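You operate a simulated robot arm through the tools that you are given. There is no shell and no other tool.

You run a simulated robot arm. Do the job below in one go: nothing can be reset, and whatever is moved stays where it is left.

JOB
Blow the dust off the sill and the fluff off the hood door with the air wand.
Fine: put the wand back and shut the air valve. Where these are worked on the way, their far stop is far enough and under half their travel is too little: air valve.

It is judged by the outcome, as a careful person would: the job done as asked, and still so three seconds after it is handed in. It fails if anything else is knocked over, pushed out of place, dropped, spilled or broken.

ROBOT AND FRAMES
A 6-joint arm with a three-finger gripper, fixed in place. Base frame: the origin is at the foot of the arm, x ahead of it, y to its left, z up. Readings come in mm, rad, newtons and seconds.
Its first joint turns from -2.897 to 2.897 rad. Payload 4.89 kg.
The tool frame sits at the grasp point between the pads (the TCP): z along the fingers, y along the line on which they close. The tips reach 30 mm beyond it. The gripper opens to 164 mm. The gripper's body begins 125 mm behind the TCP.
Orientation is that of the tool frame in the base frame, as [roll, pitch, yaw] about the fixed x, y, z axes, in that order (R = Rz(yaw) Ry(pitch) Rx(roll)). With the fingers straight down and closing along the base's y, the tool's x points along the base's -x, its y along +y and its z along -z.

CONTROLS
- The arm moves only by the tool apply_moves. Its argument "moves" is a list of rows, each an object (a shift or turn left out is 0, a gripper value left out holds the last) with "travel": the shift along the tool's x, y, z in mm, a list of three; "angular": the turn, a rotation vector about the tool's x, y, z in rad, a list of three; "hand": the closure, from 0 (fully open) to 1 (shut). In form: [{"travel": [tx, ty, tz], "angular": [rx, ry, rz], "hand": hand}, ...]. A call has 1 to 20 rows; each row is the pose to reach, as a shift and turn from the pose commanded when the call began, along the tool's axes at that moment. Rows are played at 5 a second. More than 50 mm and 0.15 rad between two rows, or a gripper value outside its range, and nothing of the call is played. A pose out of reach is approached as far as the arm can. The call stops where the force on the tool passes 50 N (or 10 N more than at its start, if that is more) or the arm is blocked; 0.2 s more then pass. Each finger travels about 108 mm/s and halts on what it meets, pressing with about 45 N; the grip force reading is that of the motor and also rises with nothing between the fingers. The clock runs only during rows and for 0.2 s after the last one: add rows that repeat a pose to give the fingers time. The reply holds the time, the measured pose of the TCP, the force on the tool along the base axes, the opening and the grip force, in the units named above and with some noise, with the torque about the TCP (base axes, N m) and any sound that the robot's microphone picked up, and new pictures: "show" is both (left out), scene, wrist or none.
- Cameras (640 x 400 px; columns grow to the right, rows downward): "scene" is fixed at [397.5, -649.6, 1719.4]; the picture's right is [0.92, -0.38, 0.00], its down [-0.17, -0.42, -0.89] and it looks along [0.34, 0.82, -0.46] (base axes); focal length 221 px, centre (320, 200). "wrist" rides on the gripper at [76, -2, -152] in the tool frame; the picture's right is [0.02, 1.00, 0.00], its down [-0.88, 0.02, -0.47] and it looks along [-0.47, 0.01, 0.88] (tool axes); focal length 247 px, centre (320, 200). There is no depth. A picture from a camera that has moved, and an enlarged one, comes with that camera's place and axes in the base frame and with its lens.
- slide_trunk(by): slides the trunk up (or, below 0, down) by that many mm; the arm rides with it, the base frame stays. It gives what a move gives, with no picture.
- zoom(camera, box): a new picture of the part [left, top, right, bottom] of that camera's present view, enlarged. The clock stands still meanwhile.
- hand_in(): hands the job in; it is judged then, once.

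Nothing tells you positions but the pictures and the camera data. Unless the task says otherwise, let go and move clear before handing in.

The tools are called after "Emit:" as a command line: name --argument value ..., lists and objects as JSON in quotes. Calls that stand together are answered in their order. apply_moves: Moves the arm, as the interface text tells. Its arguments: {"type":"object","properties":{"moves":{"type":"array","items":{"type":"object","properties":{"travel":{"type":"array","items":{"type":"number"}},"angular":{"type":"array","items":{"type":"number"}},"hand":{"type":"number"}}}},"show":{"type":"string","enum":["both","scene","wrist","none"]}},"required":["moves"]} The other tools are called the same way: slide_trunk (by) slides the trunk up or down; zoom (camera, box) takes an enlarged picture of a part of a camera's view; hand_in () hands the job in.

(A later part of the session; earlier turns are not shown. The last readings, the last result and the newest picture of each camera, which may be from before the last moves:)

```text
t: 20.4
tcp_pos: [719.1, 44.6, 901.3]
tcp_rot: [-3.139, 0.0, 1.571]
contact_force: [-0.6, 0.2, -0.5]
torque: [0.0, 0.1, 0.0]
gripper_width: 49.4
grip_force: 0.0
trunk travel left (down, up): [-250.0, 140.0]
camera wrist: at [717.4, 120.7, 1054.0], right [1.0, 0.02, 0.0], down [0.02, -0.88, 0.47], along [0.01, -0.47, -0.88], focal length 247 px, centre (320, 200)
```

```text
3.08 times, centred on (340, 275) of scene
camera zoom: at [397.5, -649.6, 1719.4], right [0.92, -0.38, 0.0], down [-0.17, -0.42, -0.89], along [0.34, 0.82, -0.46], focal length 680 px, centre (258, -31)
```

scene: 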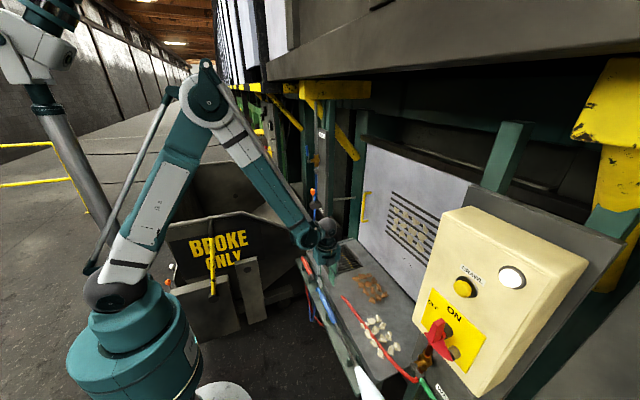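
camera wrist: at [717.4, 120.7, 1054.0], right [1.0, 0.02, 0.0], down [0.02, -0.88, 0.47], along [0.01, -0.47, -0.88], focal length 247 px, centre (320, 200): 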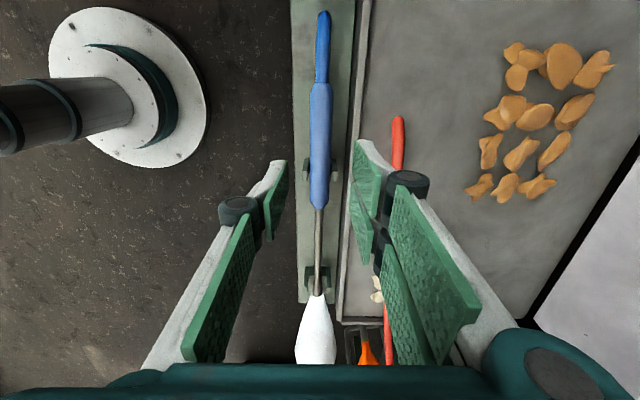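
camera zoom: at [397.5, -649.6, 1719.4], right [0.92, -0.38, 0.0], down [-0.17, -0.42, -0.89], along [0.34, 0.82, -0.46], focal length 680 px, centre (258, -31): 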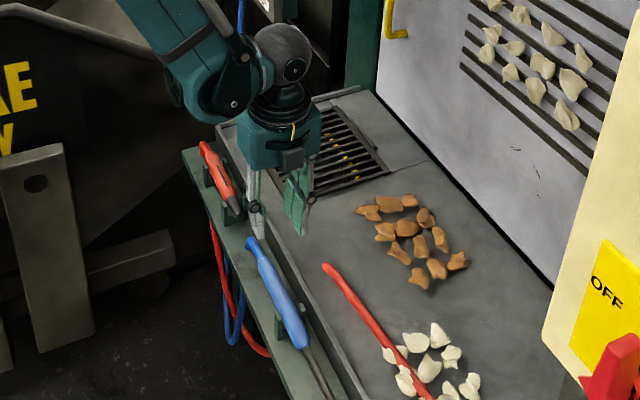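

The wand is centred within a couple of mm. I'll descend to just above the grasp height and check.

Emit:
apply_moves --moves '[{"travel": [0, 0.3, 40], "hand": 0.7}, {"travel": [0, 0.7, 80], "hand": 0.7}, {"travel": [0, 1.0, 115], "hand": 0.7}, {"travel": [0, 1.3, 140], "hand": 0.7}, {"travel": [0, 1.3, 152], "hand": 0.7}, {"travel": [0, 1.3, 152], "hand": 0.7}]' --show "wrist"

Emit:
zoom --camera "scene" --box '[300, 240, 380, 330]'

Emit:
zoom --camera "wrist" --box '[240, 80, 400, 260]'

```text
t: 21.8
tcp_pos: [720.4, 43.9, 749.6]
tcp_rot: [-3.141, 0.001, 1.571]
contact_force: [0.2, 0.0, 0.3]
torque: [0.01, 0.01, 0.0]
gripper_width: 49.5
grip_force: 0.1
trunk travel left (down, up): [-250.0, 140.0]
camera wrist: at [718.7, 119.6, 900.7], right [1.0, 0.02, 0.0], down [0.02, -0.88, 0.47], along [0.01, -0.47, -0.88], focal length 247 px, centre (320, 200)
```

wrist: 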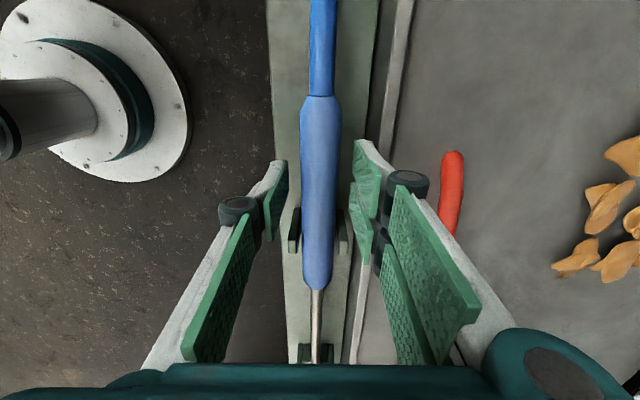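

```text
4.44 times, centred on (340, 285) of scene
camera zoom: at [397.5, -649.6, 1719.4], right [0.92, -0.38, 0.0], down [-0.17, -0.42, -0.89], along [0.34, 0.82, -0.46], focal length 982 px, centre (231, -178)
```

zoom: 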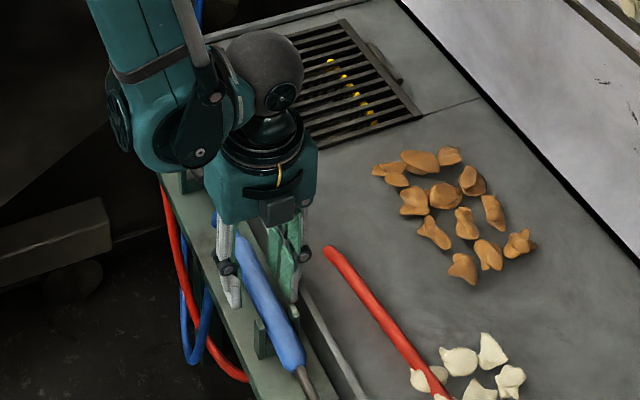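

```text
2.22 times, centred on (320, 170) of wrist
camera zoom: at [718.7, 119.6, 900.7], right [1.0, 0.02, 0.0], down [0.02, -0.88, 0.47], along [0.01, -0.47, -0.88], focal length 549 px, centre (320, 267)
```

zoom: 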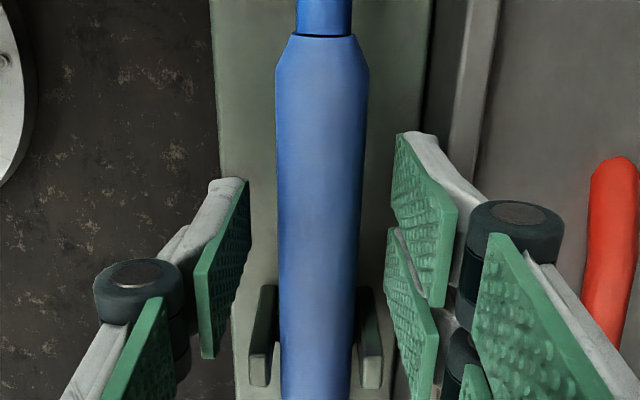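

The fingers straddle the handle cleanly. I'll shift slightly away from the clip, go down the last 18 mm and close.

Emit:
apply_moves --moves '[{"travel": [8, 0, 0], "hand": 0.7}, {"travel": [8, 0, 10], "hand": 0.7}, {"travel": [8, 0, 18], "hand": 0.7}, {"travel": [8, 0, 18], "hand": 0.8}, {"travel": [8, 0, 18], "hand": 0.9}, {"travel": [8, 0, 18], "hand": 1}, {"travel": [8, 0, 18], "hand": 1}, {"travel": [8, 0, 18], "hand": 1}]' --show "wrist"

Emit:
zoom --camera "scene" --box '[300, 240, 380, 330]'

```text
t: 23.6
tcp_pos: [724.2, 52.4, 733.7]
tcp_rot: [-3.139, 0.001, 1.57]
contact_force: [-0.5, 0.3, 0.1]
torque: [0.21, 0.0, -0.03]
gripper_width: 25.8
grip_force: 45.3
out of reach, approached as far as the arm can: row 3, 4, 5, 6, 7, 8
trunk travel left (down, up): [-250.0, 140.0]
camera wrist: at [721.6, 128.1, 886.2], right [1.0, 0.02, 0.0], down [0.02, -0.88, 0.47], along [0.01, -0.47, -0.88], focal length 247 px, centre (320, 200)
```

wrist: 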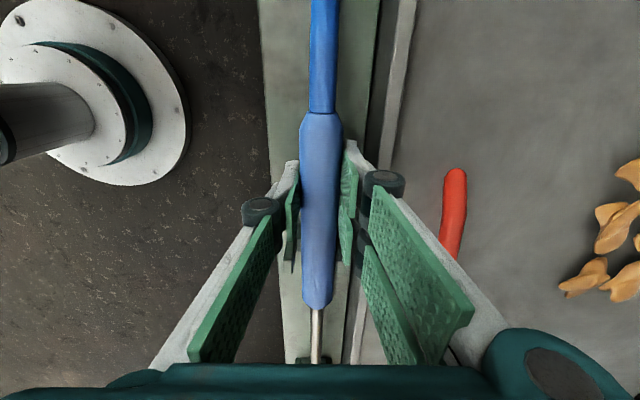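

```text
4.44 times, centred on (340, 285) of scene
camera zoom: at [397.5, -649.6, 1719.4], right [0.92, -0.38, 0.0], down [-0.17, -0.42, -0.89], along [0.34, 0.82, -0.46], focal length 982 px, centre (231, -178)
```

zoom: 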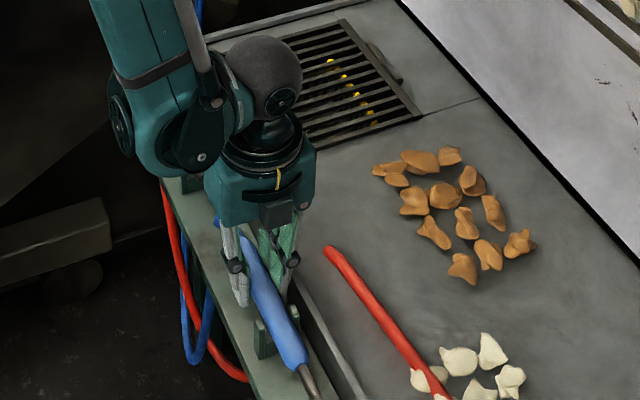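

The handle is gripped, with 25.8 mm between the pads at about 45 N. I'll lift straight up slowly.

Emit:
apply_moves --moves '[{"travel": [8, 3, 8], "hand": 1}, {"travel": [8, 3, -4], "hand": 1}, {"travel": [8, 3, -20], "hand": 1}, {"travel": [8, 3, -40], "hand": 1}, {"travel": [8, 3, -65], "hand": 1}, {"travel": [8, 3, -90], "hand": 1}, {"travel": [8, 3, -120], "hand": 1}, {"travel": [8, 3, -120], "hand": 1}]' --show "both"

Emit:
zoom --camera "scene" --box '[300, 220, 420, 350]'

```text
t: 25.4
tcp_pos: [727.3, 58.7, 854.8]
tcp_rot: [3.141, 0.0, 1.569]
contact_force: [-0.3, 0.0, -2.2]
torque: [0.21, -0.05, -0.03]
gripper_width: 26.0
grip_force: 45.1
trunk travel left (down, up): [-250.0, 140.0]
camera wrist: at [725.5, 134.8, 1006.0], right [1.0, 0.02, 0.0], down [0.02, -0.88, 0.47], along [0.01, -0.47, -0.88], focal length 247 px, centre (320, 200)
```

scene: 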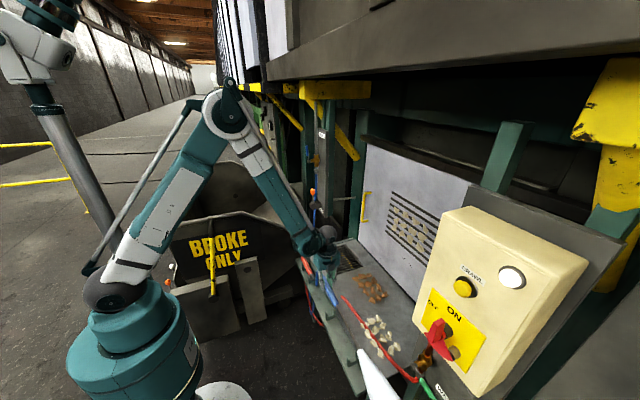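
wrist: 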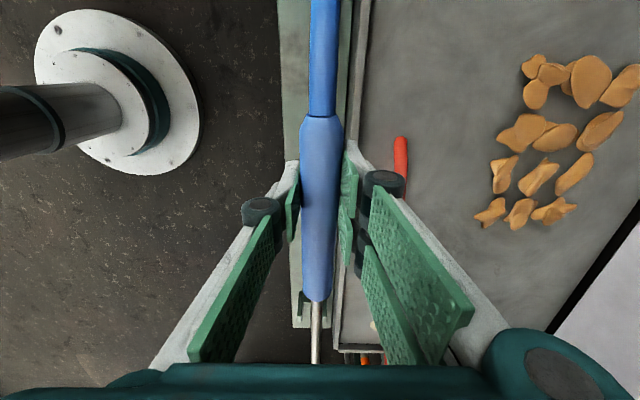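

```text
3.08 times, centred on (360, 285) of scene
camera zoom: at [397.5, -649.6, 1719.4], right [0.92, -0.38, 0.0], down [-0.17, -0.42, -0.89], along [0.34, 0.82, -0.46], focal length 680 px, centre (197, -62)
```

zoom: 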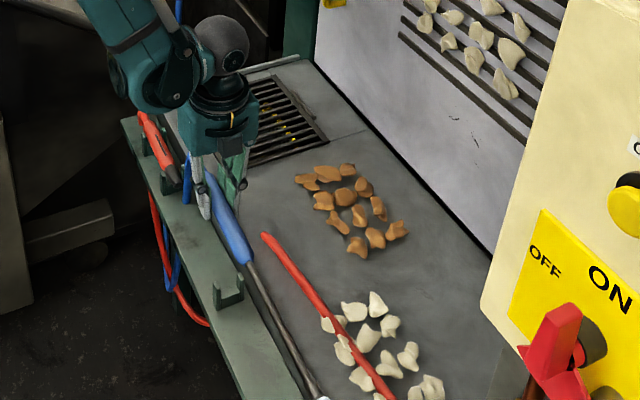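

The wand is free and aligned with the tool, its tip about 303 mm ahead. I'll do the door first, since the fluff may drop onto the sill. I'll lift up and swing the wand to point obliquely at the door.

Emit:
apply_moves --moves '[{"travel": [15, 0, -40], "hand": 1}, {"travel": [35, 0, -80], "hand": 1}, {"travel": [55, 0, -120], "hand": 1}, {"travel": [75, 0, -160], "hand": 1}, {"travel": [95, 0, -195], "hand": 1}, {"travel": [107, 2, -205], "angular": [0, 0, -0.131], "hand": 1}, {"travel": [119, 3, -215], "angular": [0, 0, -0.262], "hand": 1}, {"travel": [131, 5, -225], "angular": [0, 0, -0.393], "hand": 1}, {"travel": [143, 7, -235], "angular": [0, 0, -0.524], "hand": 1}, {"travel": [155, 8, -245], "angular": [0, 0, -0.655], "hand": 1}, {"travel": [167, 10, -255], "angular": [0, 0, -0.785], "hand": 1}, {"travel": [179, 11, -265], "angular": [0, 0, -0.916], "hand": 1}, {"travel": [191, 13, -275], "angular": [0, 0, -1.047], "hand": 1}, {"travel": [191, 13, -275], "angular": [0, 0, -1.047], "hand": 1}]' --show "both"

```text
t: 28.4
tcp_pos: [739.2, 251.0, 1128.6]
tcp_rot: [-3.141, -0.001, 2.621]
contact_force: [0.2, -0.1, -2.8]
torque: [0.08, 0.18, 0.0]
gripper_width: 25.8
grip_force: 45.1
trunk travel left (down, up): [-250.0, 140.0]
camera wrist: at [672.4, 287.2, 1281.1], right [0.48, 0.88, 0.0], down [0.77, -0.42, 0.47], along [0.41, -0.23, -0.88], focal length 247 px, centre (320, 200)
```

scene: 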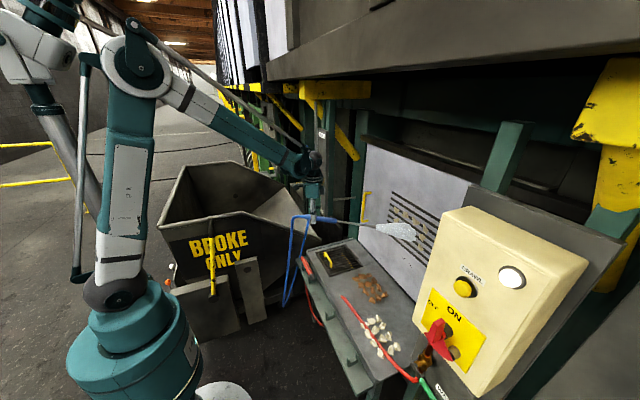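
wrist: 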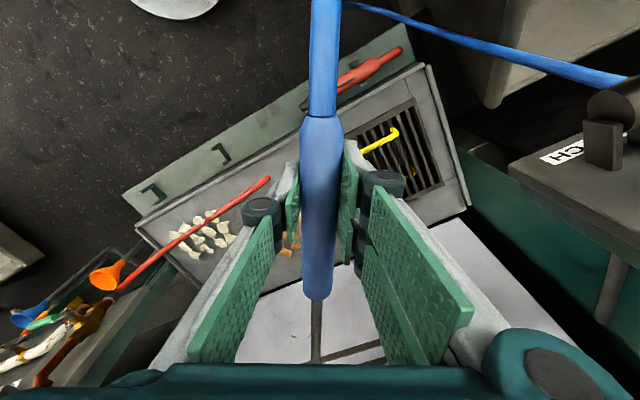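

The jet is now reaching towards the louvres. I'll zoom in to see where it falls relative to the fluff.

Emit:
zoom --camera "scene" --box '[290, 150, 470, 280]'

Emit:
zoom --camera "scene" --box '[370, 175, 450, 265]'

```text
3.08 times, centred on (380, 215) of scene
camera zoom: at [397.5, -649.6, 1719.4], right [0.92, -0.38, 0.0], down [-0.17, -0.42, -0.89], along [0.34, 0.82, -0.46], focal length 680 px, centre (135, 154)
```

zoom: 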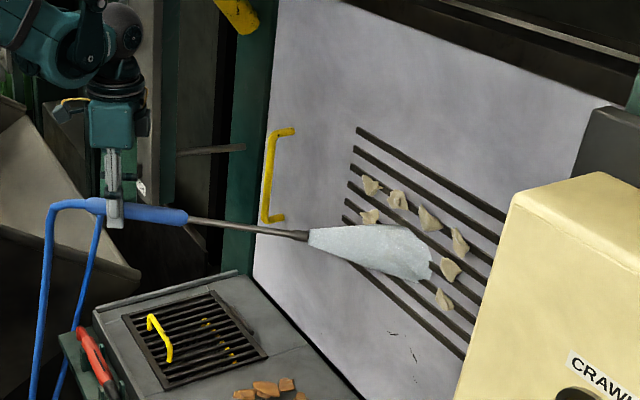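

```text
4.44 times, centred on (410, 220) of scene
camera zoom: at [397.5, -649.6, 1719.4], right [0.92, -0.38, 0.0], down [-0.17, -0.42, -0.89], along [0.34, 0.82, -0.46], focal length 982 px, centre (-80, 111)
```

zoom: 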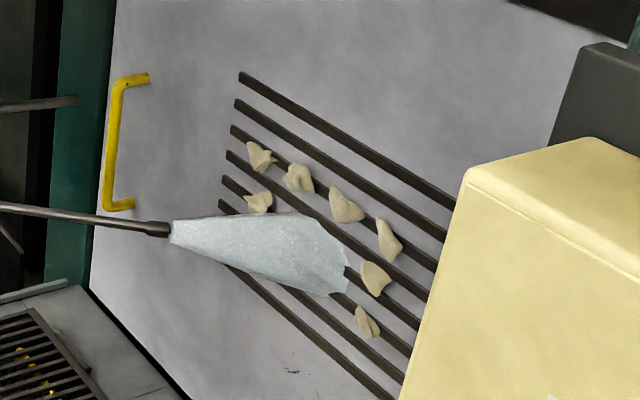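

The fluff rows are at z ≈ 1147, 1092 and 1043, with y from 122 to -70, and the jet is hitting the middle row. I'll sweep that row from left to right, a little closer to the door.

Emit:
apply_moves --moves '[{"travel": [6, 25, 0], "hand": 1}, {"travel": [12, 50, 0], "hand": 1}, {"travel": [17, 75, 0], "hand": 1}, {"travel": [23, 100, 0], "hand": 1}, {"travel": [23, 100, 0], "hand": 1}, {"travel": [16, 88, 0], "hand": 1}, {"travel": [9, 76, 0], "hand": 1}, {"travel": [2, 64, 0], "hand": 1}, {"travel": [-5, 51, 0], "hand": 1}, {"travel": [-12, 39, 0], "hand": 1}, {"travel": [-19, 27, 0], "hand": 1}, {"travel": [-26, 15, 0], "hand": 1}, {"travel": [-33, 3, 0], "hand": 1}, {"travel": [-40, -9, 0], "hand": 1}, {"travel": [-47, -21, 0], "hand": 1}, {"travel": [-54, -33, 0], "hand": 1}, {"travel": [-61, -46, 0], "hand": 1}, {"travel": [-68, -58, 0], "hand": 1}, {"travel": [-75, -70, 0], "hand": 1}, {"travel": [-82, -82, 0], "hand": 1}]' --show "scene"

Emit:
zoom --camera "scene" --box '[290, 150, 470, 280]'

Emit:
zoom --camera "scene" --box '[330, 240, 430, 370]'

```text
t: 32.6
tcp_pos: [769.8, 139.9, 1128.4]
tcp_rot: [3.141, -0.001, 2.618]
contact_force: [0.9, 0.3, -3.0]
torque: [0.02, 0.17, 0.0]
gripper_width: 25.8
grip_force: 45.4
trunk travel left (down, up): [-250.0, 140.0]
```

scene: 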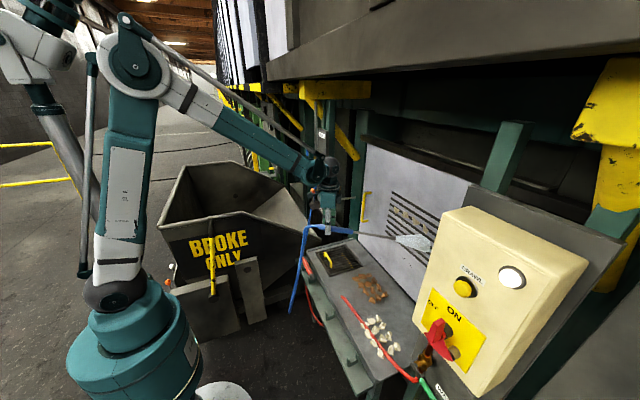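

```text
3.08 times, centred on (380, 215) of scene
camera zoom: at [397.5, -649.6, 1719.4], right [0.92, -0.38, 0.0], down [-0.17, -0.42, -0.89], along [0.34, 0.82, -0.46], focal length 680 px, centre (135, 154)
```

zoom: 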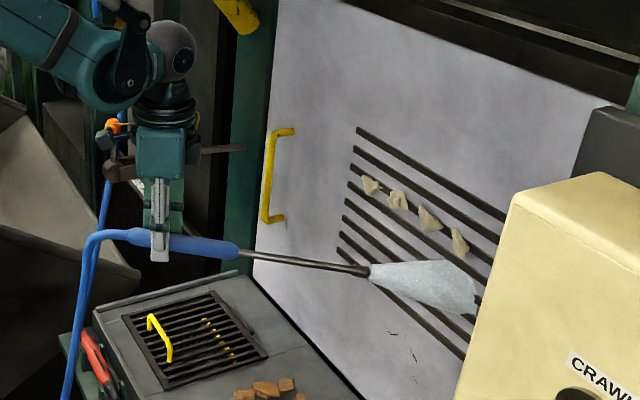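

```text
3.08 times, centred on (380, 305) of scene
camera zoom: at [397.5, -649.6, 1719.4], right [0.92, -0.38, 0.0], down [-0.17, -0.42, -0.89], along [0.34, 0.82, -0.46], focal length 680 px, centre (135, -123)
```

zoom: 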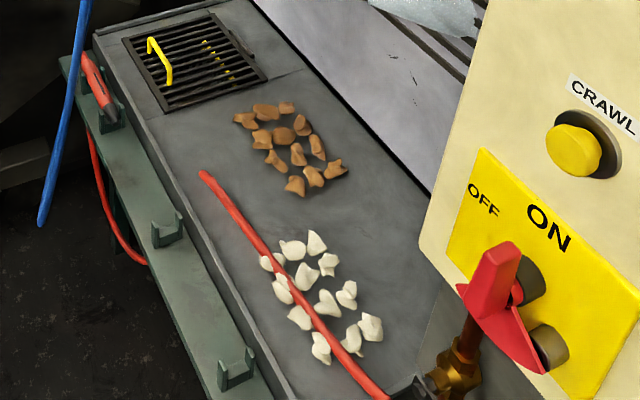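

The two lower rows are gone and nothing landed on the sill; only the four pieces of the top row remain. I'll raise the jet and sweep back.

Emit:
apply_moves --moves '[{"travel": [0, 0, -20], "hand": 1}, {"travel": [0, 0, -40], "hand": 1}, {"travel": [0, 0, -58], "hand": 1}, {"travel": [0, 0, -58], "hand": 1}, {"travel": [7, 12, -58], "hand": 1}, {"travel": [14, 24, -58], "hand": 1}, {"travel": [21, 36, -58], "hand": 1}, {"travel": [28, 48, -58], "hand": 1}, {"travel": [35, 61, -58], "hand": 1}, {"travel": [42, 73, -58], "hand": 1}, {"travel": [49, 85, -58], "hand": 1}, {"travel": [56, 97, -58], "hand": 1}, {"travel": [63, 109, -58], "hand": 1}, {"travel": [70, 121, -58], "hand": 1}, {"travel": [77, 133, -58], "hand": 1}, {"travel": [84, 146, -58], "hand": 1}, {"travel": [91, 158, -58], "hand": 1}, {"travel": [98, 170, -58], "hand": 1}, {"travel": [105, 182, -58], "hand": 1}, {"travel": [105, 182, -58], "hand": 1}]' --show "scene"

Emit:
zoom --camera "scene" --box '[290, 150, 470, 280]'

```text
t: 36.8
tcp_pos: [770.2, 350.0, 1187.3]
tcp_rot: [-3.141, 0.002, 2.618]
contact_force: [-0.5, -0.3, -3.6]
torque: [0.08, 0.19, 0.03]
gripper_width: 25.8
grip_force: 45.2
trunk travel left (down, up): [-250.0, 140.0]
```

scene: 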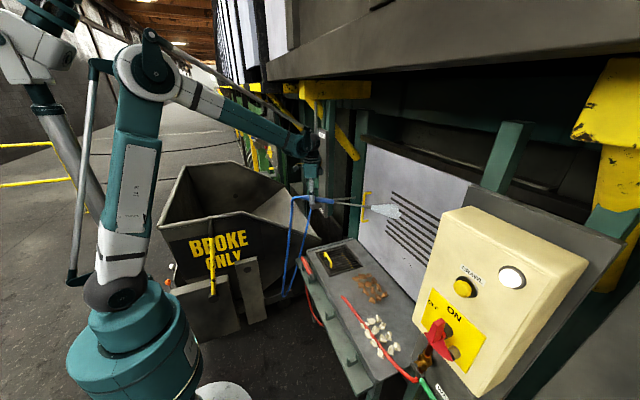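

```text
3.08 times, centred on (380, 215) of scene
camera zoom: at [397.5, -649.6, 1719.4], right [0.92, -0.38, 0.0], down [-0.17, -0.42, -0.89], along [0.34, 0.82, -0.46], focal length 680 px, centre (135, 154)
```

zoom: 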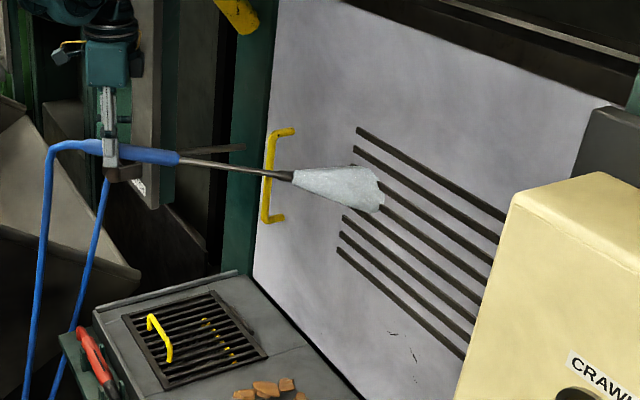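

The top row looks cleared too, except possibly one piece hidden behind the jet. I'll move off, check the door, and go towards the sill with the wand aimed diagonally.

Emit:
apply_moves --moves '[{"travel": [7, 8, 0], "hand": 1}, {"travel": [7, 8, 0], "hand": 1}, {"travel": [1, -10, 35], "angular": [0, 0, 0.052], "hand": 1}, {"travel": [1, -25, 71], "angular": [0, 0, 0.105], "hand": 1}, {"travel": [1, -38, 106], "angular": [0, 0, 0.157], "hand": 1}, {"travel": [1, -50, 142], "angular": [0, 0, 0.209], "hand": 1}, {"travel": [1, -58, 177], "angular": [0, 0, 0.262], "hand": 1}, {"travel": [1, -58, 177], "angular": [0, 0, 0.262], "hand": 1}]' --show "both"

Emit:
zoom --camera "scene" --box '[290, 150, 470, 280]'

```text
t: 38.6
tcp_pos: [742.1, 299.7, 1009.8]
tcp_rot: [-3.139, 0.0, 2.355]
contact_force: [0.9, 0.0, -4.2]
torque: [0.11, 0.2, 0.02]
gripper_width: 26.1
grip_force: 45.1
trunk travel left (down, up): [-250.0, 140.0]
camera wrist: at [686.5, 351.9, 1161.7], right [0.69, 0.72, 0.0], down [0.64, -0.61, 0.47], along [0.34, -0.33, -0.88], focal length 247 px, centre (320, 200)
```

scene: 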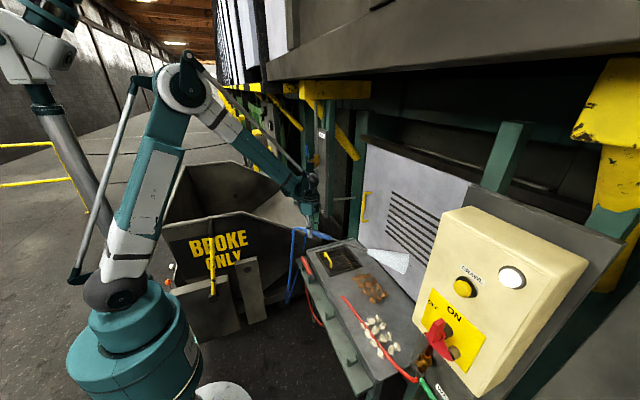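
wrist: 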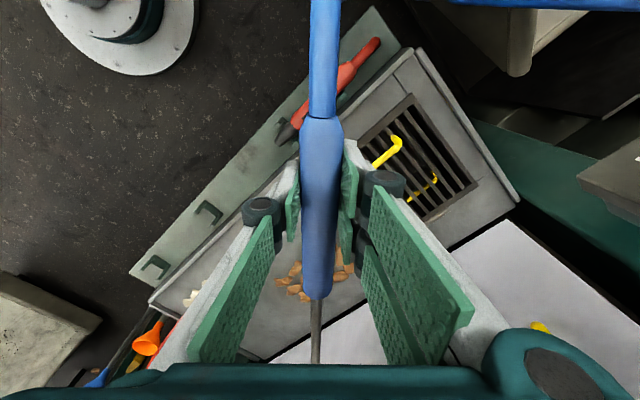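

```text
3.08 times, centred on (380, 215) of scene
camera zoom: at [397.5, -649.6, 1719.4], right [0.92, -0.38, 0.0], down [-0.17, -0.42, -0.89], along [0.34, 0.82, -0.46], focal length 680 px, centre (135, 154)
```

zoom: 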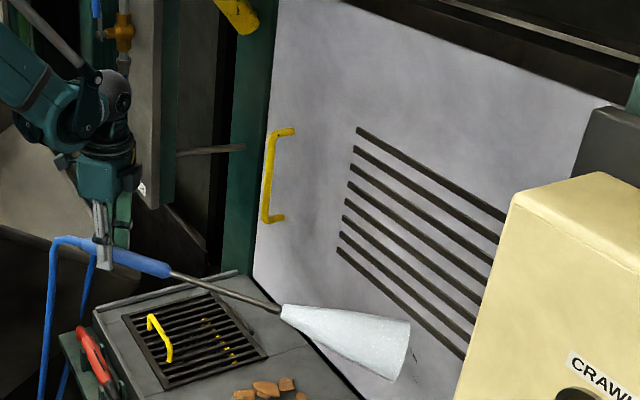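

The hood door is fully clear. Next I'll tilt the wand down towards the sill's brown dust, keeping the azimuth diagonal so it blows away from the grate.

Emit:
apply_moves --moves '[{"angular": [0, 0.1, 0], "hand": 1}, {"angular": [0, 0.2, 0], "hand": 1}, {"angular": [0, 0.3, 0], "hand": 1}, {"angular": [0, 0.4, 0], "hand": 1}, {"angular": [0, 0.5, 0], "hand": 1}, {"angular": [0, 0.5, 0], "hand": 1}]' --show "both"

Emit:
zoom --camera "scene" --box '[310, 200, 450, 350]'

```text
t: 40.0
tcp_pos: [741.5, 298.3, 1009.9]
tcp_rot: [-3.139, -0.5, 2.354]
contact_force: [0.3, 0.4, -4.0]
torque: [0.16, 0.16, -0.01]
gripper_width: 25.6
grip_force: 44.9
trunk travel left (down, up): [-250.0, 140.0]
camera wrist: at [744.8, 292.7, 1179.6], right [0.69, 0.72, 0.01], down [0.72, -0.69, -0.01], along [0.0, 0.01, -1.0], focal length 247 px, centre (320, 200)
```

scene: 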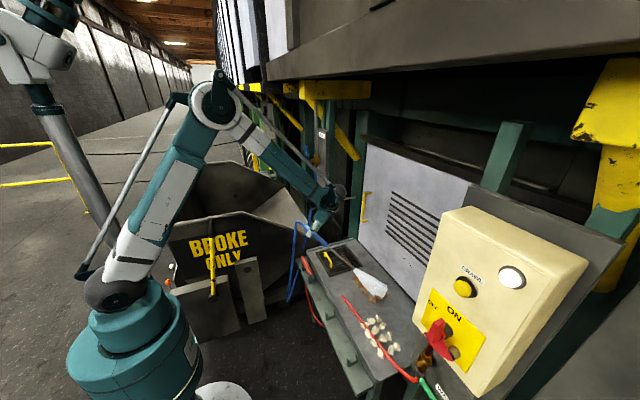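
wrist: 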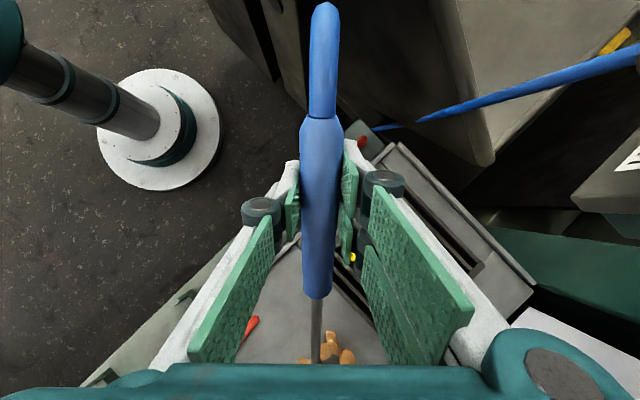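

```text
2.67 times, centred on (380, 275) of scene
camera zoom: at [397.5, -649.6, 1719.4], right [0.92, -0.38, 0.0], down [-0.17, -0.42, -0.89], along [0.34, 0.82, -0.46], focal length 589 px, centre (160, 0)
```

zoom: 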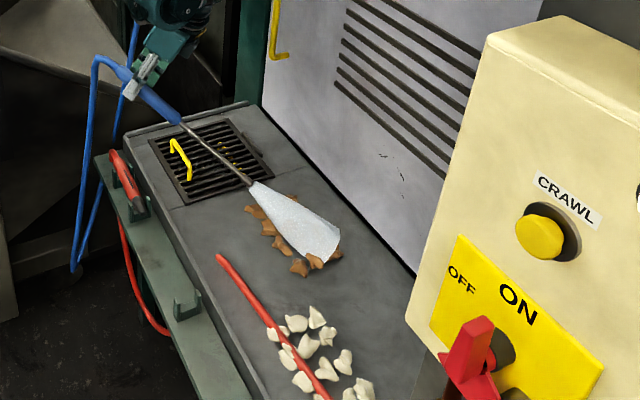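

The jet now falls onto the brown dust. I'll lower it a little and sweep across, beginning on the upstream side.

Emit:
apply_moves --moves '[{"travel": [8.3, 24, 18.2], "hand": 1}, {"travel": [16.6, 48, 36.4], "hand": 1}, {"travel": [24.9, 72, 54.6], "hand": 1}, {"travel": [33.7, 95, 69.7], "hand": 1}, {"travel": [33.7, 95, 69.7], "hand": 1}, {"travel": [33.7, 81, 69.7], "hand": 1}, {"travel": [33.7, 67, 69.7], "hand": 1}, {"travel": [33.7, 53, 69.7], "hand": 1}, {"travel": [33.7, 39, 69.7], "hand": 1}, {"travel": [33.7, 25, 69.7], "hand": 1}, {"travel": [33.7, 11, 69.7], "hand": 1}, {"travel": [33.7, -3, 69.7], "hand": 1}, {"travel": [33.7, -17, 69.7], "hand": 1}, {"travel": [33.7, -31, 69.7], "hand": 1}, {"travel": [33.7, -45, 69.7], "hand": 1}]' --show "scene"

Emit:
zoom --camera "scene" --box '[310, 200, 450, 350]'

```text
t: 43.2
tcp_pos: [664.5, 310.7, 964.1]
tcp_rot: [-3.14, -0.5, 2.358]
contact_force: [1.1, 0.0, -4.0]
torque: [0.11, 0.13, 0.01]
gripper_width: 25.8
grip_force: 44.8
trunk travel left (down, up): [-250.0, 140.0]
```

scene: 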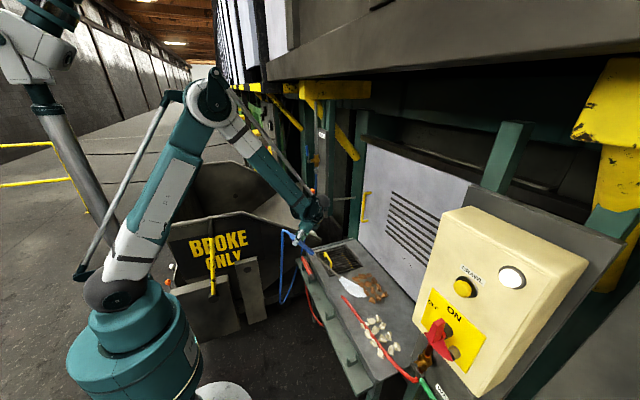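

```text
2.67 times, centred on (380, 275) of scene
camera zoom: at [397.5, -649.6, 1719.4], right [0.92, -0.38, 0.0], down [-0.17, -0.42, -0.89], along [0.34, 0.82, -0.46], focal length 589 px, centre (160, 0)
```

zoom: 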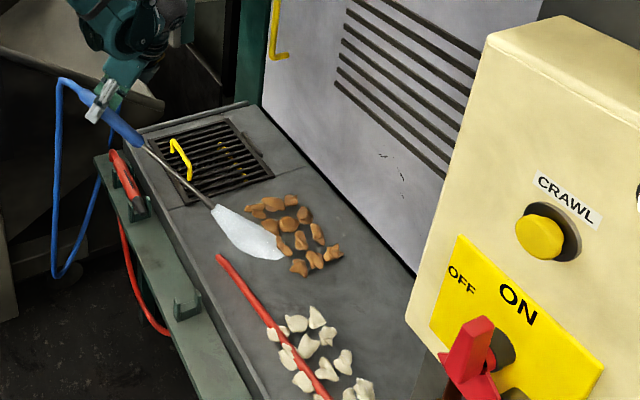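

The first pass ran just upstream of the brown pieces, so most of them weren't in the jet. I'll shift the jet forward onto them, a bit closer and slower.

Emit:
apply_moves --moves '[{"travel": [-17, 0, -6], "hand": 1}, {"travel": [-34, 0, -12], "hand": 1}, {"travel": [-50.3, 0, -18.4], "hand": 1}, {"travel": [-50.3, 0, -18.4], "hand": 1}, {"travel": [-50.3, 10, -18.4], "hand": 1}, {"travel": [-50.3, 20, -18.4], "hand": 1}, {"travel": [-50.3, 30, -18.4], "hand": 1}, {"travel": [-50.3, 40, -18.4], "hand": 1}, {"travel": [-50.3, 50, -18.4], "hand": 1}, {"travel": [-50.3, 60, -18.4], "hand": 1}, {"travel": [-50.3, 70, -18.4], "hand": 1}, {"travel": [-50.3, 80, -18.4], "hand": 1}, {"travel": [-50.3, 90, -18.4], "hand": 1}, {"travel": [-50.3, 100, -18.4], "hand": 1}, {"travel": [-50.3, 110, -18.4], "hand": 1}, {"travel": [-50.3, 120, -18.4], "hand": 1}, {"travel": [-50.3, 130, -18.4], "hand": 1}, {"travel": [-50.3, 140, -18.4], "hand": 1}, {"travel": [-50.3, 150, -18.4], "hand": 1}]' --show "scene"

Emit:
zoom --camera "scene" --box '[310, 200, 450, 350]'

```text
t: 47.2
tcp_pos: [807.4, 381.4, 957.0]
tcp_rot: [3.141, -0.502, 2.354]
contact_force: [-0.2, -0.8, -3.5]
torque: [0.14, 0.13, -0.02]
gripper_width: 25.9
grip_force: 44.8
trunk travel left (down, up): [-250.0, 140.0]
```

scene: 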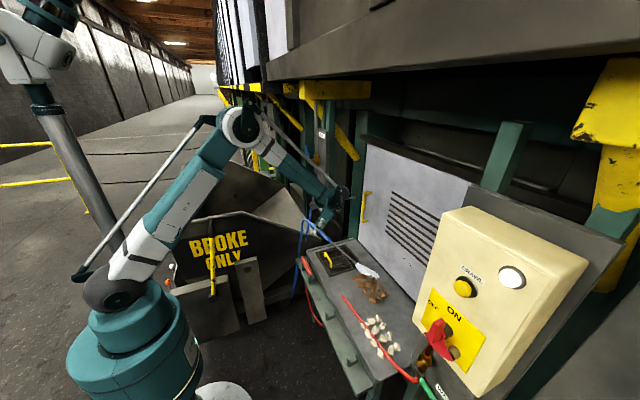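

```text
2.67 times, centred on (380, 275) of scene
camera zoom: at [397.5, -649.6, 1719.4], right [0.92, -0.38, 0.0], down [-0.17, -0.42, -0.89], along [0.34, 0.82, -0.46], focal length 589 px, centre (160, 0)
```

zoom: 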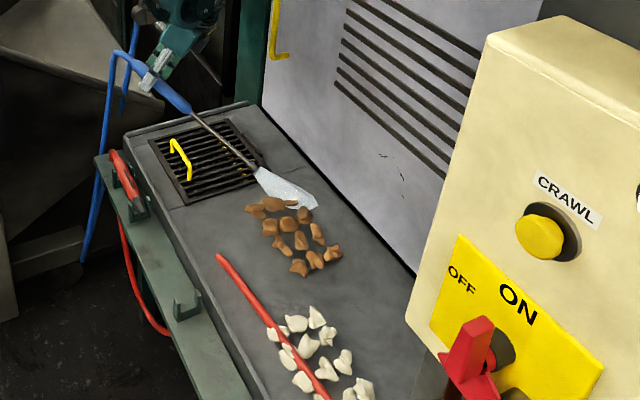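

Emit:
zoom --camera "scene" --box '[355, 255, 405, 310]'

Emit:
zoom --camera "wrist" --box '[0, 0, 640, 400]'

```text
7.27 times, centred on (380, 282) of scene
camera zoom: at [397.5, -649.6, 1719.4], right [0.92, -0.38, 0.0], down [-0.17, -0.42, -0.89], along [0.34, 0.82, -0.46], focal length 1607 px, centre (-116, -400)
```

zoom: 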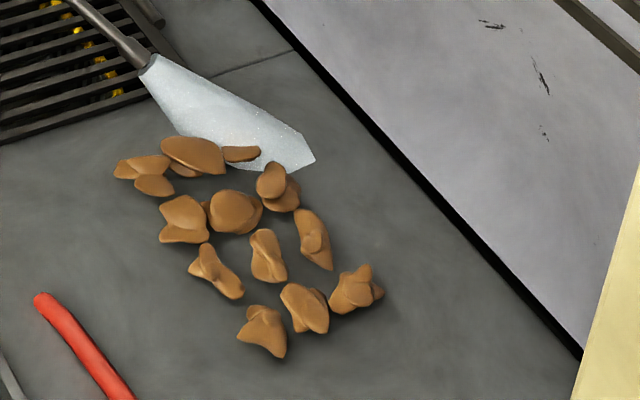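

```text
1.00 times, centred on (320, 200) of wrist (not enlarged: the box is as wide or as high as the picture)
camera zoom: at [810.4, 375.2, 1126.9], right [0.69, 0.72, 0.01], down [0.72, -0.69, -0.01], along [0.0, 0.01, -1.0], focal length 247 px, centre (320, 200)
```

zoom: 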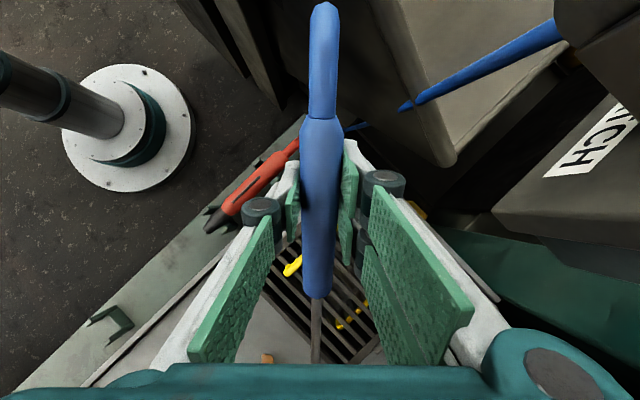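

Directly hit brown pieces don't budge at all, unlike the fluff, which flew off at once. I'll test the white pieces at the right of the sill with the jet towards -y before deciding what's what.

Emit:
apply_moves --moves '[{"travel": [-12, -22, -30], "angular": [-0.035, 0, 0.064], "hand": 1}, {"travel": [-28, -43, -50], "angular": [-0.07, 0, 0.128], "hand": 1}, {"travel": [-48, -65, -64], "angular": [-0.105, 0, 0.191], "hand": 1}, {"travel": [-70, -87, -74], "angular": [-0.139, 0, 0.255], "hand": 1}, {"travel": [-98, -108, -80], "angular": [-0.174, 0, 0.319], "hand": 1}, {"travel": [-123.8, -130, -75.6], "angular": [-0.209, 0, 0.383], "hand": 1}, {"travel": [-123.8, -130, -75.6], "angular": [-0.209, 0, 0.383], "hand": 1}, {"travel": [-116.7, -138.1, -71.7], "angular": [-0.209, 0, 0.383], "hand": 1}, {"travel": [-109.5, -146.3, -67.8], "angular": [-0.209, 0, 0.383], "hand": 1}, {"travel": [-102.4, -154.4, -63.9], "angular": [-0.209, 0, 0.383], "hand": 1}, {"travel": [-95.2, -162.5, -60], "angular": [-0.209, 0, 0.383], "hand": 1}, {"travel": [-88.1, -170.7, -56.1], "angular": [-0.209, 0, 0.383], "hand": 1}, {"travel": [-81, -178.8, -52.2], "angular": [-0.209, 0, 0.383], "hand": 1}, {"travel": [-73.8, -186.9, -48.3], "angular": [-0.209, 0, 0.383], "hand": 1}, {"travel": [-66.7, -195, -44.4], "angular": [-0.209, 0, 0.383], "hand": 1}, {"travel": [-59.5, -203.2, -40.5], "angular": [-0.209, 0, 0.383], "hand": 1}, {"travel": [-52.4, -211.3, -36.6], "angular": [-0.209, 0, 0.383], "hand": 1}]' --show "both"

Emit:
zoom --camera "scene" --box '[310, 220, 450, 370]'

```text
t: 50.8
tcp_pos: [701.3, 186.6, 964.2]
tcp_rot: [-3.14, -0.501, 1.92]
contact_force: [0.2, 0.2, -3.3]
torque: [0.15, 0.1, 0.03]
gripper_width: 25.6
grip_force: 45.1
trunk travel left (down, up): [-250.0, 140.0]
camera wrist: at [702.7, 179.4, 1134.1], right [0.93, 0.36, 0.01], down [0.36, -0.93, -0.01], along [0.01, 0.01, -1.0], focal length 247 px, centre (320, 200)
```

scene: 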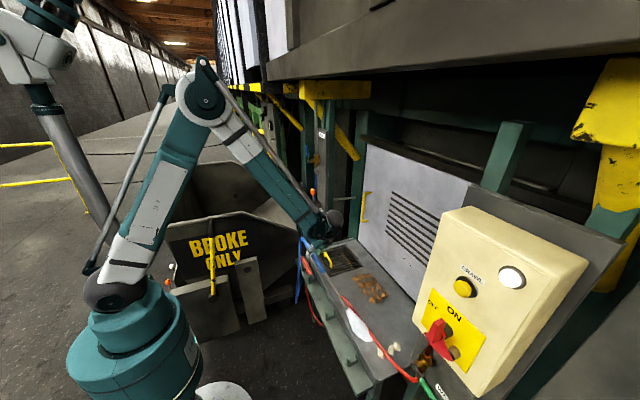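
wrist: 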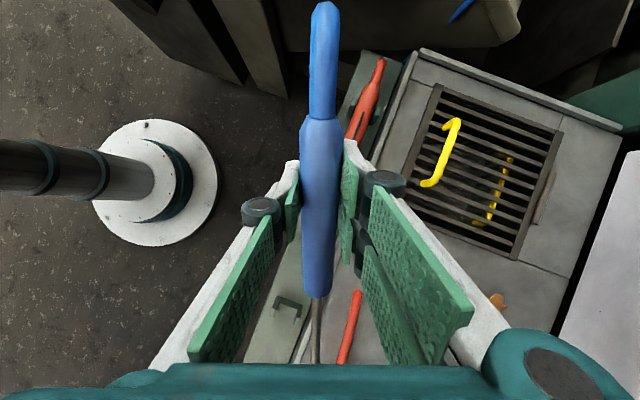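

```text
2.67 times, centred on (380, 295) of scene
camera zoom: at [397.5, -649.6, 1719.4], right [0.92, -0.38, 0.0], down [-0.17, -0.42, -0.89], along [0.34, 0.82, -0.46], focal length 589 px, centre (160, -53)
```

zoom: 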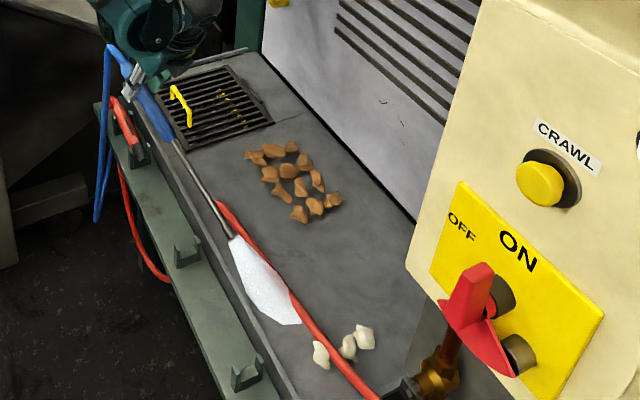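

The white pieces fly off readily, so they are the dust; only three remain near the right end, at y ≈ -257. I'll sweep those now.

Emit:
apply_moves --moves '[{"travel": [-23.7, -9.9, -13], "hand": 1}, {"travel": [-47.4, -19.7, -25.9], "hand": 1}, {"travel": [-71.1, -29.6, -38.9], "hand": 1}, {"travel": [-94.8, -39.4, -51.8], "hand": 1}, {"travel": [-98.3, -28.6, -53.7], "hand": 1}, {"travel": [-101.7, -17.8, -55.6], "hand": 1}, {"travel": [-105.2, -7, -57.5], "hand": 1}, {"travel": [-108.6, 3.8, -59.4], "hand": 1}, {"travel": [-112.1, 14.6, -61.3], "hand": 1}, {"travel": [-115.5, 25.4, -63.1], "hand": 1}, {"travel": [-119, 36.2, -65], "hand": 1}, {"travel": [-122.4, 47, -66.9], "hand": 1}, {"travel": [-125.9, 57.8, -68.8], "hand": 1}, {"travel": [-129.3, 68.6, -70.7], "hand": 1}, {"travel": [-132.8, 79.4, -72.6], "hand": 1}, {"travel": [-132.8, 79.4, -72.6], "hand": 1}]' --show "scene"

Emit:
zoom --camera "scene" --box '[310, 220, 450, 370]'

```text
t: 54.2
tcp_pos: [828.8, 69.7, 963.7]
tcp_rot: [-3.141, -0.501, 1.917]
contact_force: [-0.1, -0.5, -3.5]
torque: [0.19, 0.08, -0.01]
gripper_width: 25.9
grip_force: 44.6
trunk travel left (down, up): [-250.0, 140.0]
```

scene: 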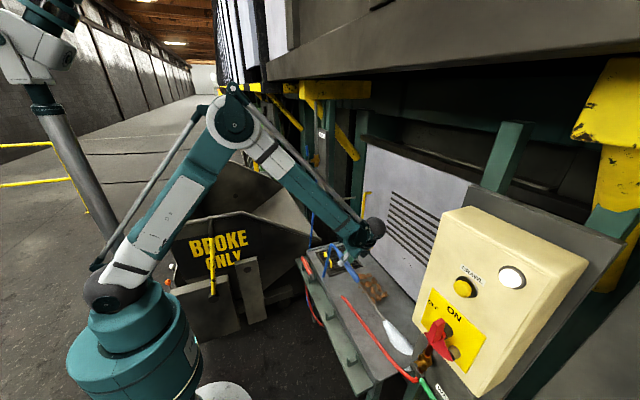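

```text
2.67 times, centred on (380, 295) of scene
camera zoom: at [397.5, -649.6, 1719.4], right [0.92, -0.38, 0.0], down [-0.17, -0.42, -0.89], along [0.34, 0.82, -0.46], focal length 589 px, centre (160, -53)
```

zoom: 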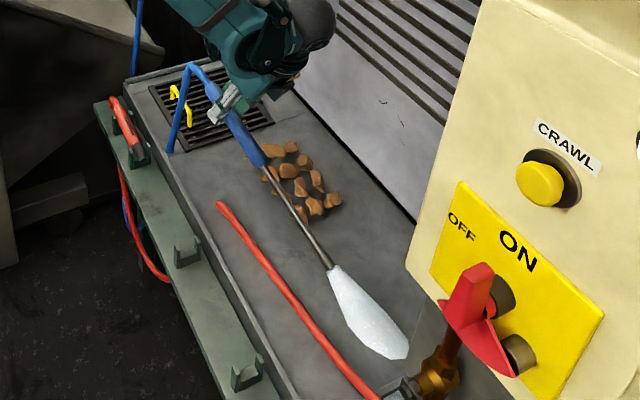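

The last white pieces look gone. I'll swing the jet back over the brown patch, which also unveils the right end of the sill, and give the brown a close, steady blast to see whether any of it is loose.

Emit:
apply_moves --moves '[{"travel": [34, -8, -8], "angular": [0.048, 0, -0.088], "hand": 1}, {"travel": [62, -16, -10], "angular": [0.096, 0, -0.176], "hand": 1}, {"travel": [88, -23, 0], "angular": [0.144, 0, -0.263], "hand": 1}, {"travel": [110, -31, 15], "angular": [0.192, 0, -0.351], "hand": 1}, {"travel": [130, -39, 35], "angular": [0.24, 0, -0.439], "hand": 1}, {"travel": [146, -47, 65], "angular": [0.288, 0, -0.527], "hand": 1}, {"travel": [156.3, -54.4, 95.6], "angular": [0.336, 0, -0.614], "hand": 1}, {"travel": [156.3, -54.4, 95.6], "angular": [0.336, 0, -0.614], "hand": 1}]' --show "scene"

Emit:
zoom --camera "scene" --box '[310, 220, 450, 370]'

```text
t: 56.0
tcp_pos: [714.8, 225.1, 954.0]
tcp_rot: [-3.139, -0.502, 2.618]
contact_force: [0.6, 0.7, -3.0]
torque: [0.0, 0.17, 0.04]
gripper_width: 26.1
grip_force: 44.9
trunk travel left (down, up): [-250.0, 140.0]
```

scene: 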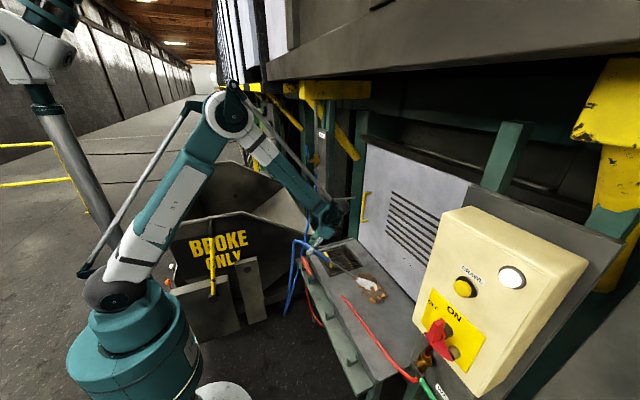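

```text
2.67 times, centred on (380, 295) of scene
camera zoom: at [397.5, -649.6, 1719.4], right [0.92, -0.38, 0.0], down [-0.17, -0.42, -0.89], along [0.34, 0.82, -0.46], focal length 589 px, centre (160, -53)
```

zoom: 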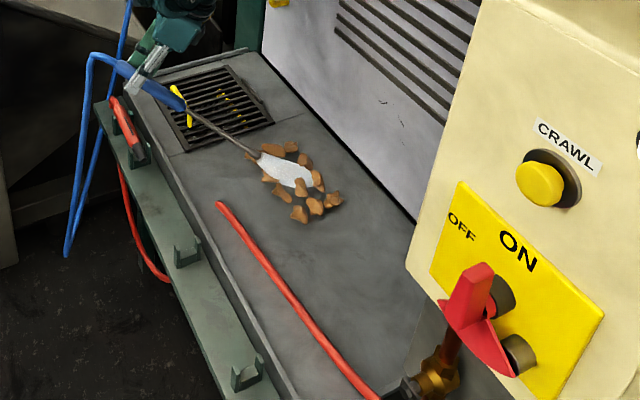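

The white dust is all gone. The jet now sits directly on the brown pieces at close range, so I'll dwell there a couple of seconds and sweep slowly through the patch.

Emit:
apply_moves --moves '[{"travel": [0, 0, 0], "hand": 1}, {"travel": [0, 0, 0], "hand": 1}, {"travel": [0, 0, 0], "hand": 1}, {"travel": [0, 0, 0], "hand": 1}, {"travel": [-7, 0, -4], "hand": 1}, {"travel": [-14, 0, -8], "hand": 1}, {"travel": [-21, 0, -12], "hand": 1}, {"travel": [-28, 0, -15], "hand": 1}, {"travel": [-28, -8, -15], "hand": 1}, {"travel": [-28, -16, -15], "hand": 1}, {"travel": [-28, -24, -15], "hand": 1}, {"travel": [-28, -32, -15], "hand": 1}, {"travel": [-28, -40, -15], "hand": 1}, {"travel": [-28, -50, -15], "hand": 1}, {"travel": [-28, -60, -15], "hand": 1}, {"travel": [-28, -70, -15], "hand": 1}, {"travel": [-28, -85, -15], "hand": 1}, {"travel": [-28, -100, -15], "hand": 1}]' --show "scene"

Emit:
zoom --camera "scene" --box '[340, 240, 420, 320]'

```text
t: 59.8
tcp_pos: [693.8, 122.9, 952.8]
tcp_rot: [-3.14, -0.501, 2.62]
contact_force: [-0.9, 1.0, -2.8]
torque: [0.07, 0.16, 0.0]
gripper_width: 26.0
grip_force: 45.1
trunk travel left (down, up): [-250.0, 140.0]
```

scene: 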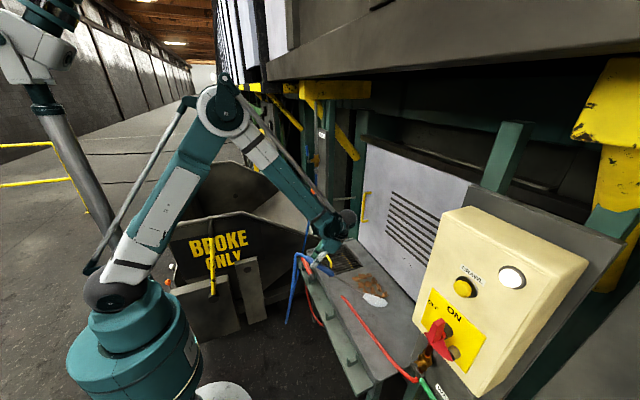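

```text
5.00 times, centred on (380, 280) of scene
camera zoom: at [397.5, -649.6, 1719.4], right [0.92, -0.38, 0.0], down [-0.17, -0.42, -0.89], along [0.34, 0.82, -0.46], focal length 1105 px, centre (20, -200)
```

zoom: 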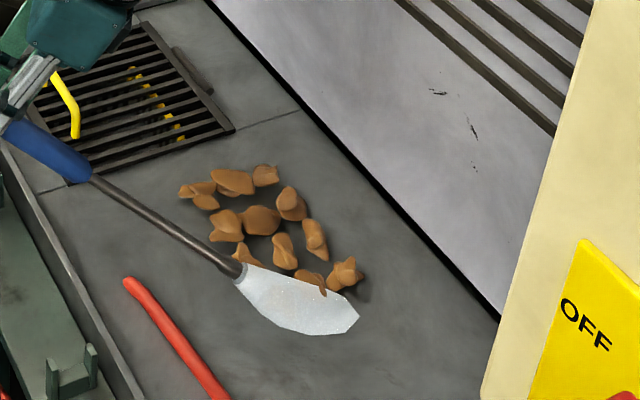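

The brown pieces don't shift even under a direct blast, while white dust and fluff went at a passing sweep. I'll make one last very close attempt on one brown piece to be sure it's stuck.

Emit:
apply_moves --moves '[{"travel": [0, 40, 0], "hand": 1}, {"travel": [0, 80, 0], "hand": 1}, {"travel": [0, 117, 0], "hand": 1}, {"travel": [-6, 117, 7], "hand": 1}, {"travel": [-11.3, 117, 14.3], "hand": 1}, {"travel": [-11.3, 117, 14.3], "hand": 1}, {"travel": [-11.3, 117, 14.3], "hand": 1}, {"travel": [-11.3, 117, 14.3], "hand": 1}, {"travel": [-11.3, 117, 14.3], "hand": 1}, {"travel": [-11.3, 117, 14.3], "hand": 1}, {"travel": [-11.3, 117, 14.3], "hand": 1}, {"travel": [-11.3, 117, 14.3], "hand": 1}]' --show "none"

Emit:
zoom --camera "scene" --box '[340, 240, 420, 320]'

Emit:
apply_moves --moves '[{"travel": [33, 0, -5], "hand": 1}, {"travel": [66, 0, -10], "hand": 1}, {"travel": [99, 0, -14], "hand": 1}, {"travel": [140, 0, -35], "hand": 1}, {"travel": [140, 0, -35], "hand": 1}]' --show "none"

Emit:
zoom --camera "scene" --box '[340, 240, 420, 320]'

```text
t: 62.4
tcp_pos: [752.1, 222.8, 937.4]
tcp_rot: [-3.139, -0.501, 2.619]
contact_force: [0.5, -0.5, -2.9]
torque: [0.09, 0.14, 0.01]
gripper_width: 26.3
grip_force: 45.1
trunk travel left (down, up): [-250.0, 140.0]
```

```text
5.00 times, centred on (380, 280) of scene
camera zoom: at [397.5, -649.6, 1719.4], right [0.92, -0.38, 0.0], down [-0.17, -0.42, -0.89], along [0.34, 0.82, -0.46], focal length 1105 px, centre (20, -200)
```

zoom: 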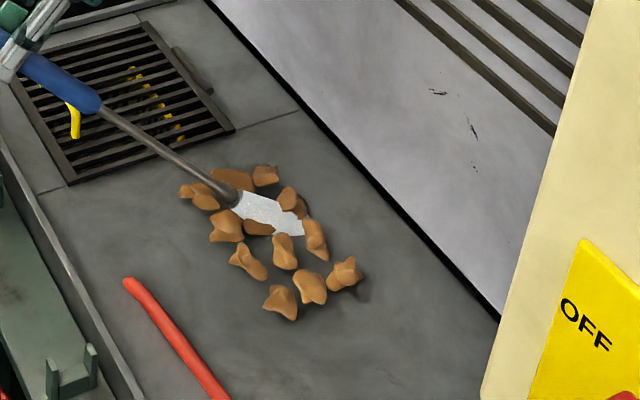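

```text
t: 63.6
tcp_pos: [661.1, 275.7, 1033.1]
tcp_rot: [-3.141, -0.502, 2.62]
contact_force: [-0.2, 0.4, -2.4]
torque: [0.08, -0.06, -0.06]
gripper_width: 26.1
grip_force: 44.9
trunk travel left (down, up): [-250.0, 140.0]
```

```text
5.00 times, centred on (380, 280) of scene
camera zoom: at [397.5, -649.6, 1719.4], right [0.92, -0.38, 0.0], down [-0.17, -0.42, -0.89], along [0.34, 0.82, -0.46], focal length 1105 px, centre (20, -200)
```

zoom: 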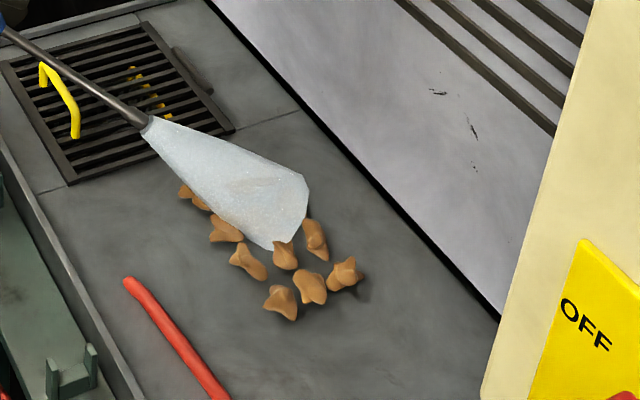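

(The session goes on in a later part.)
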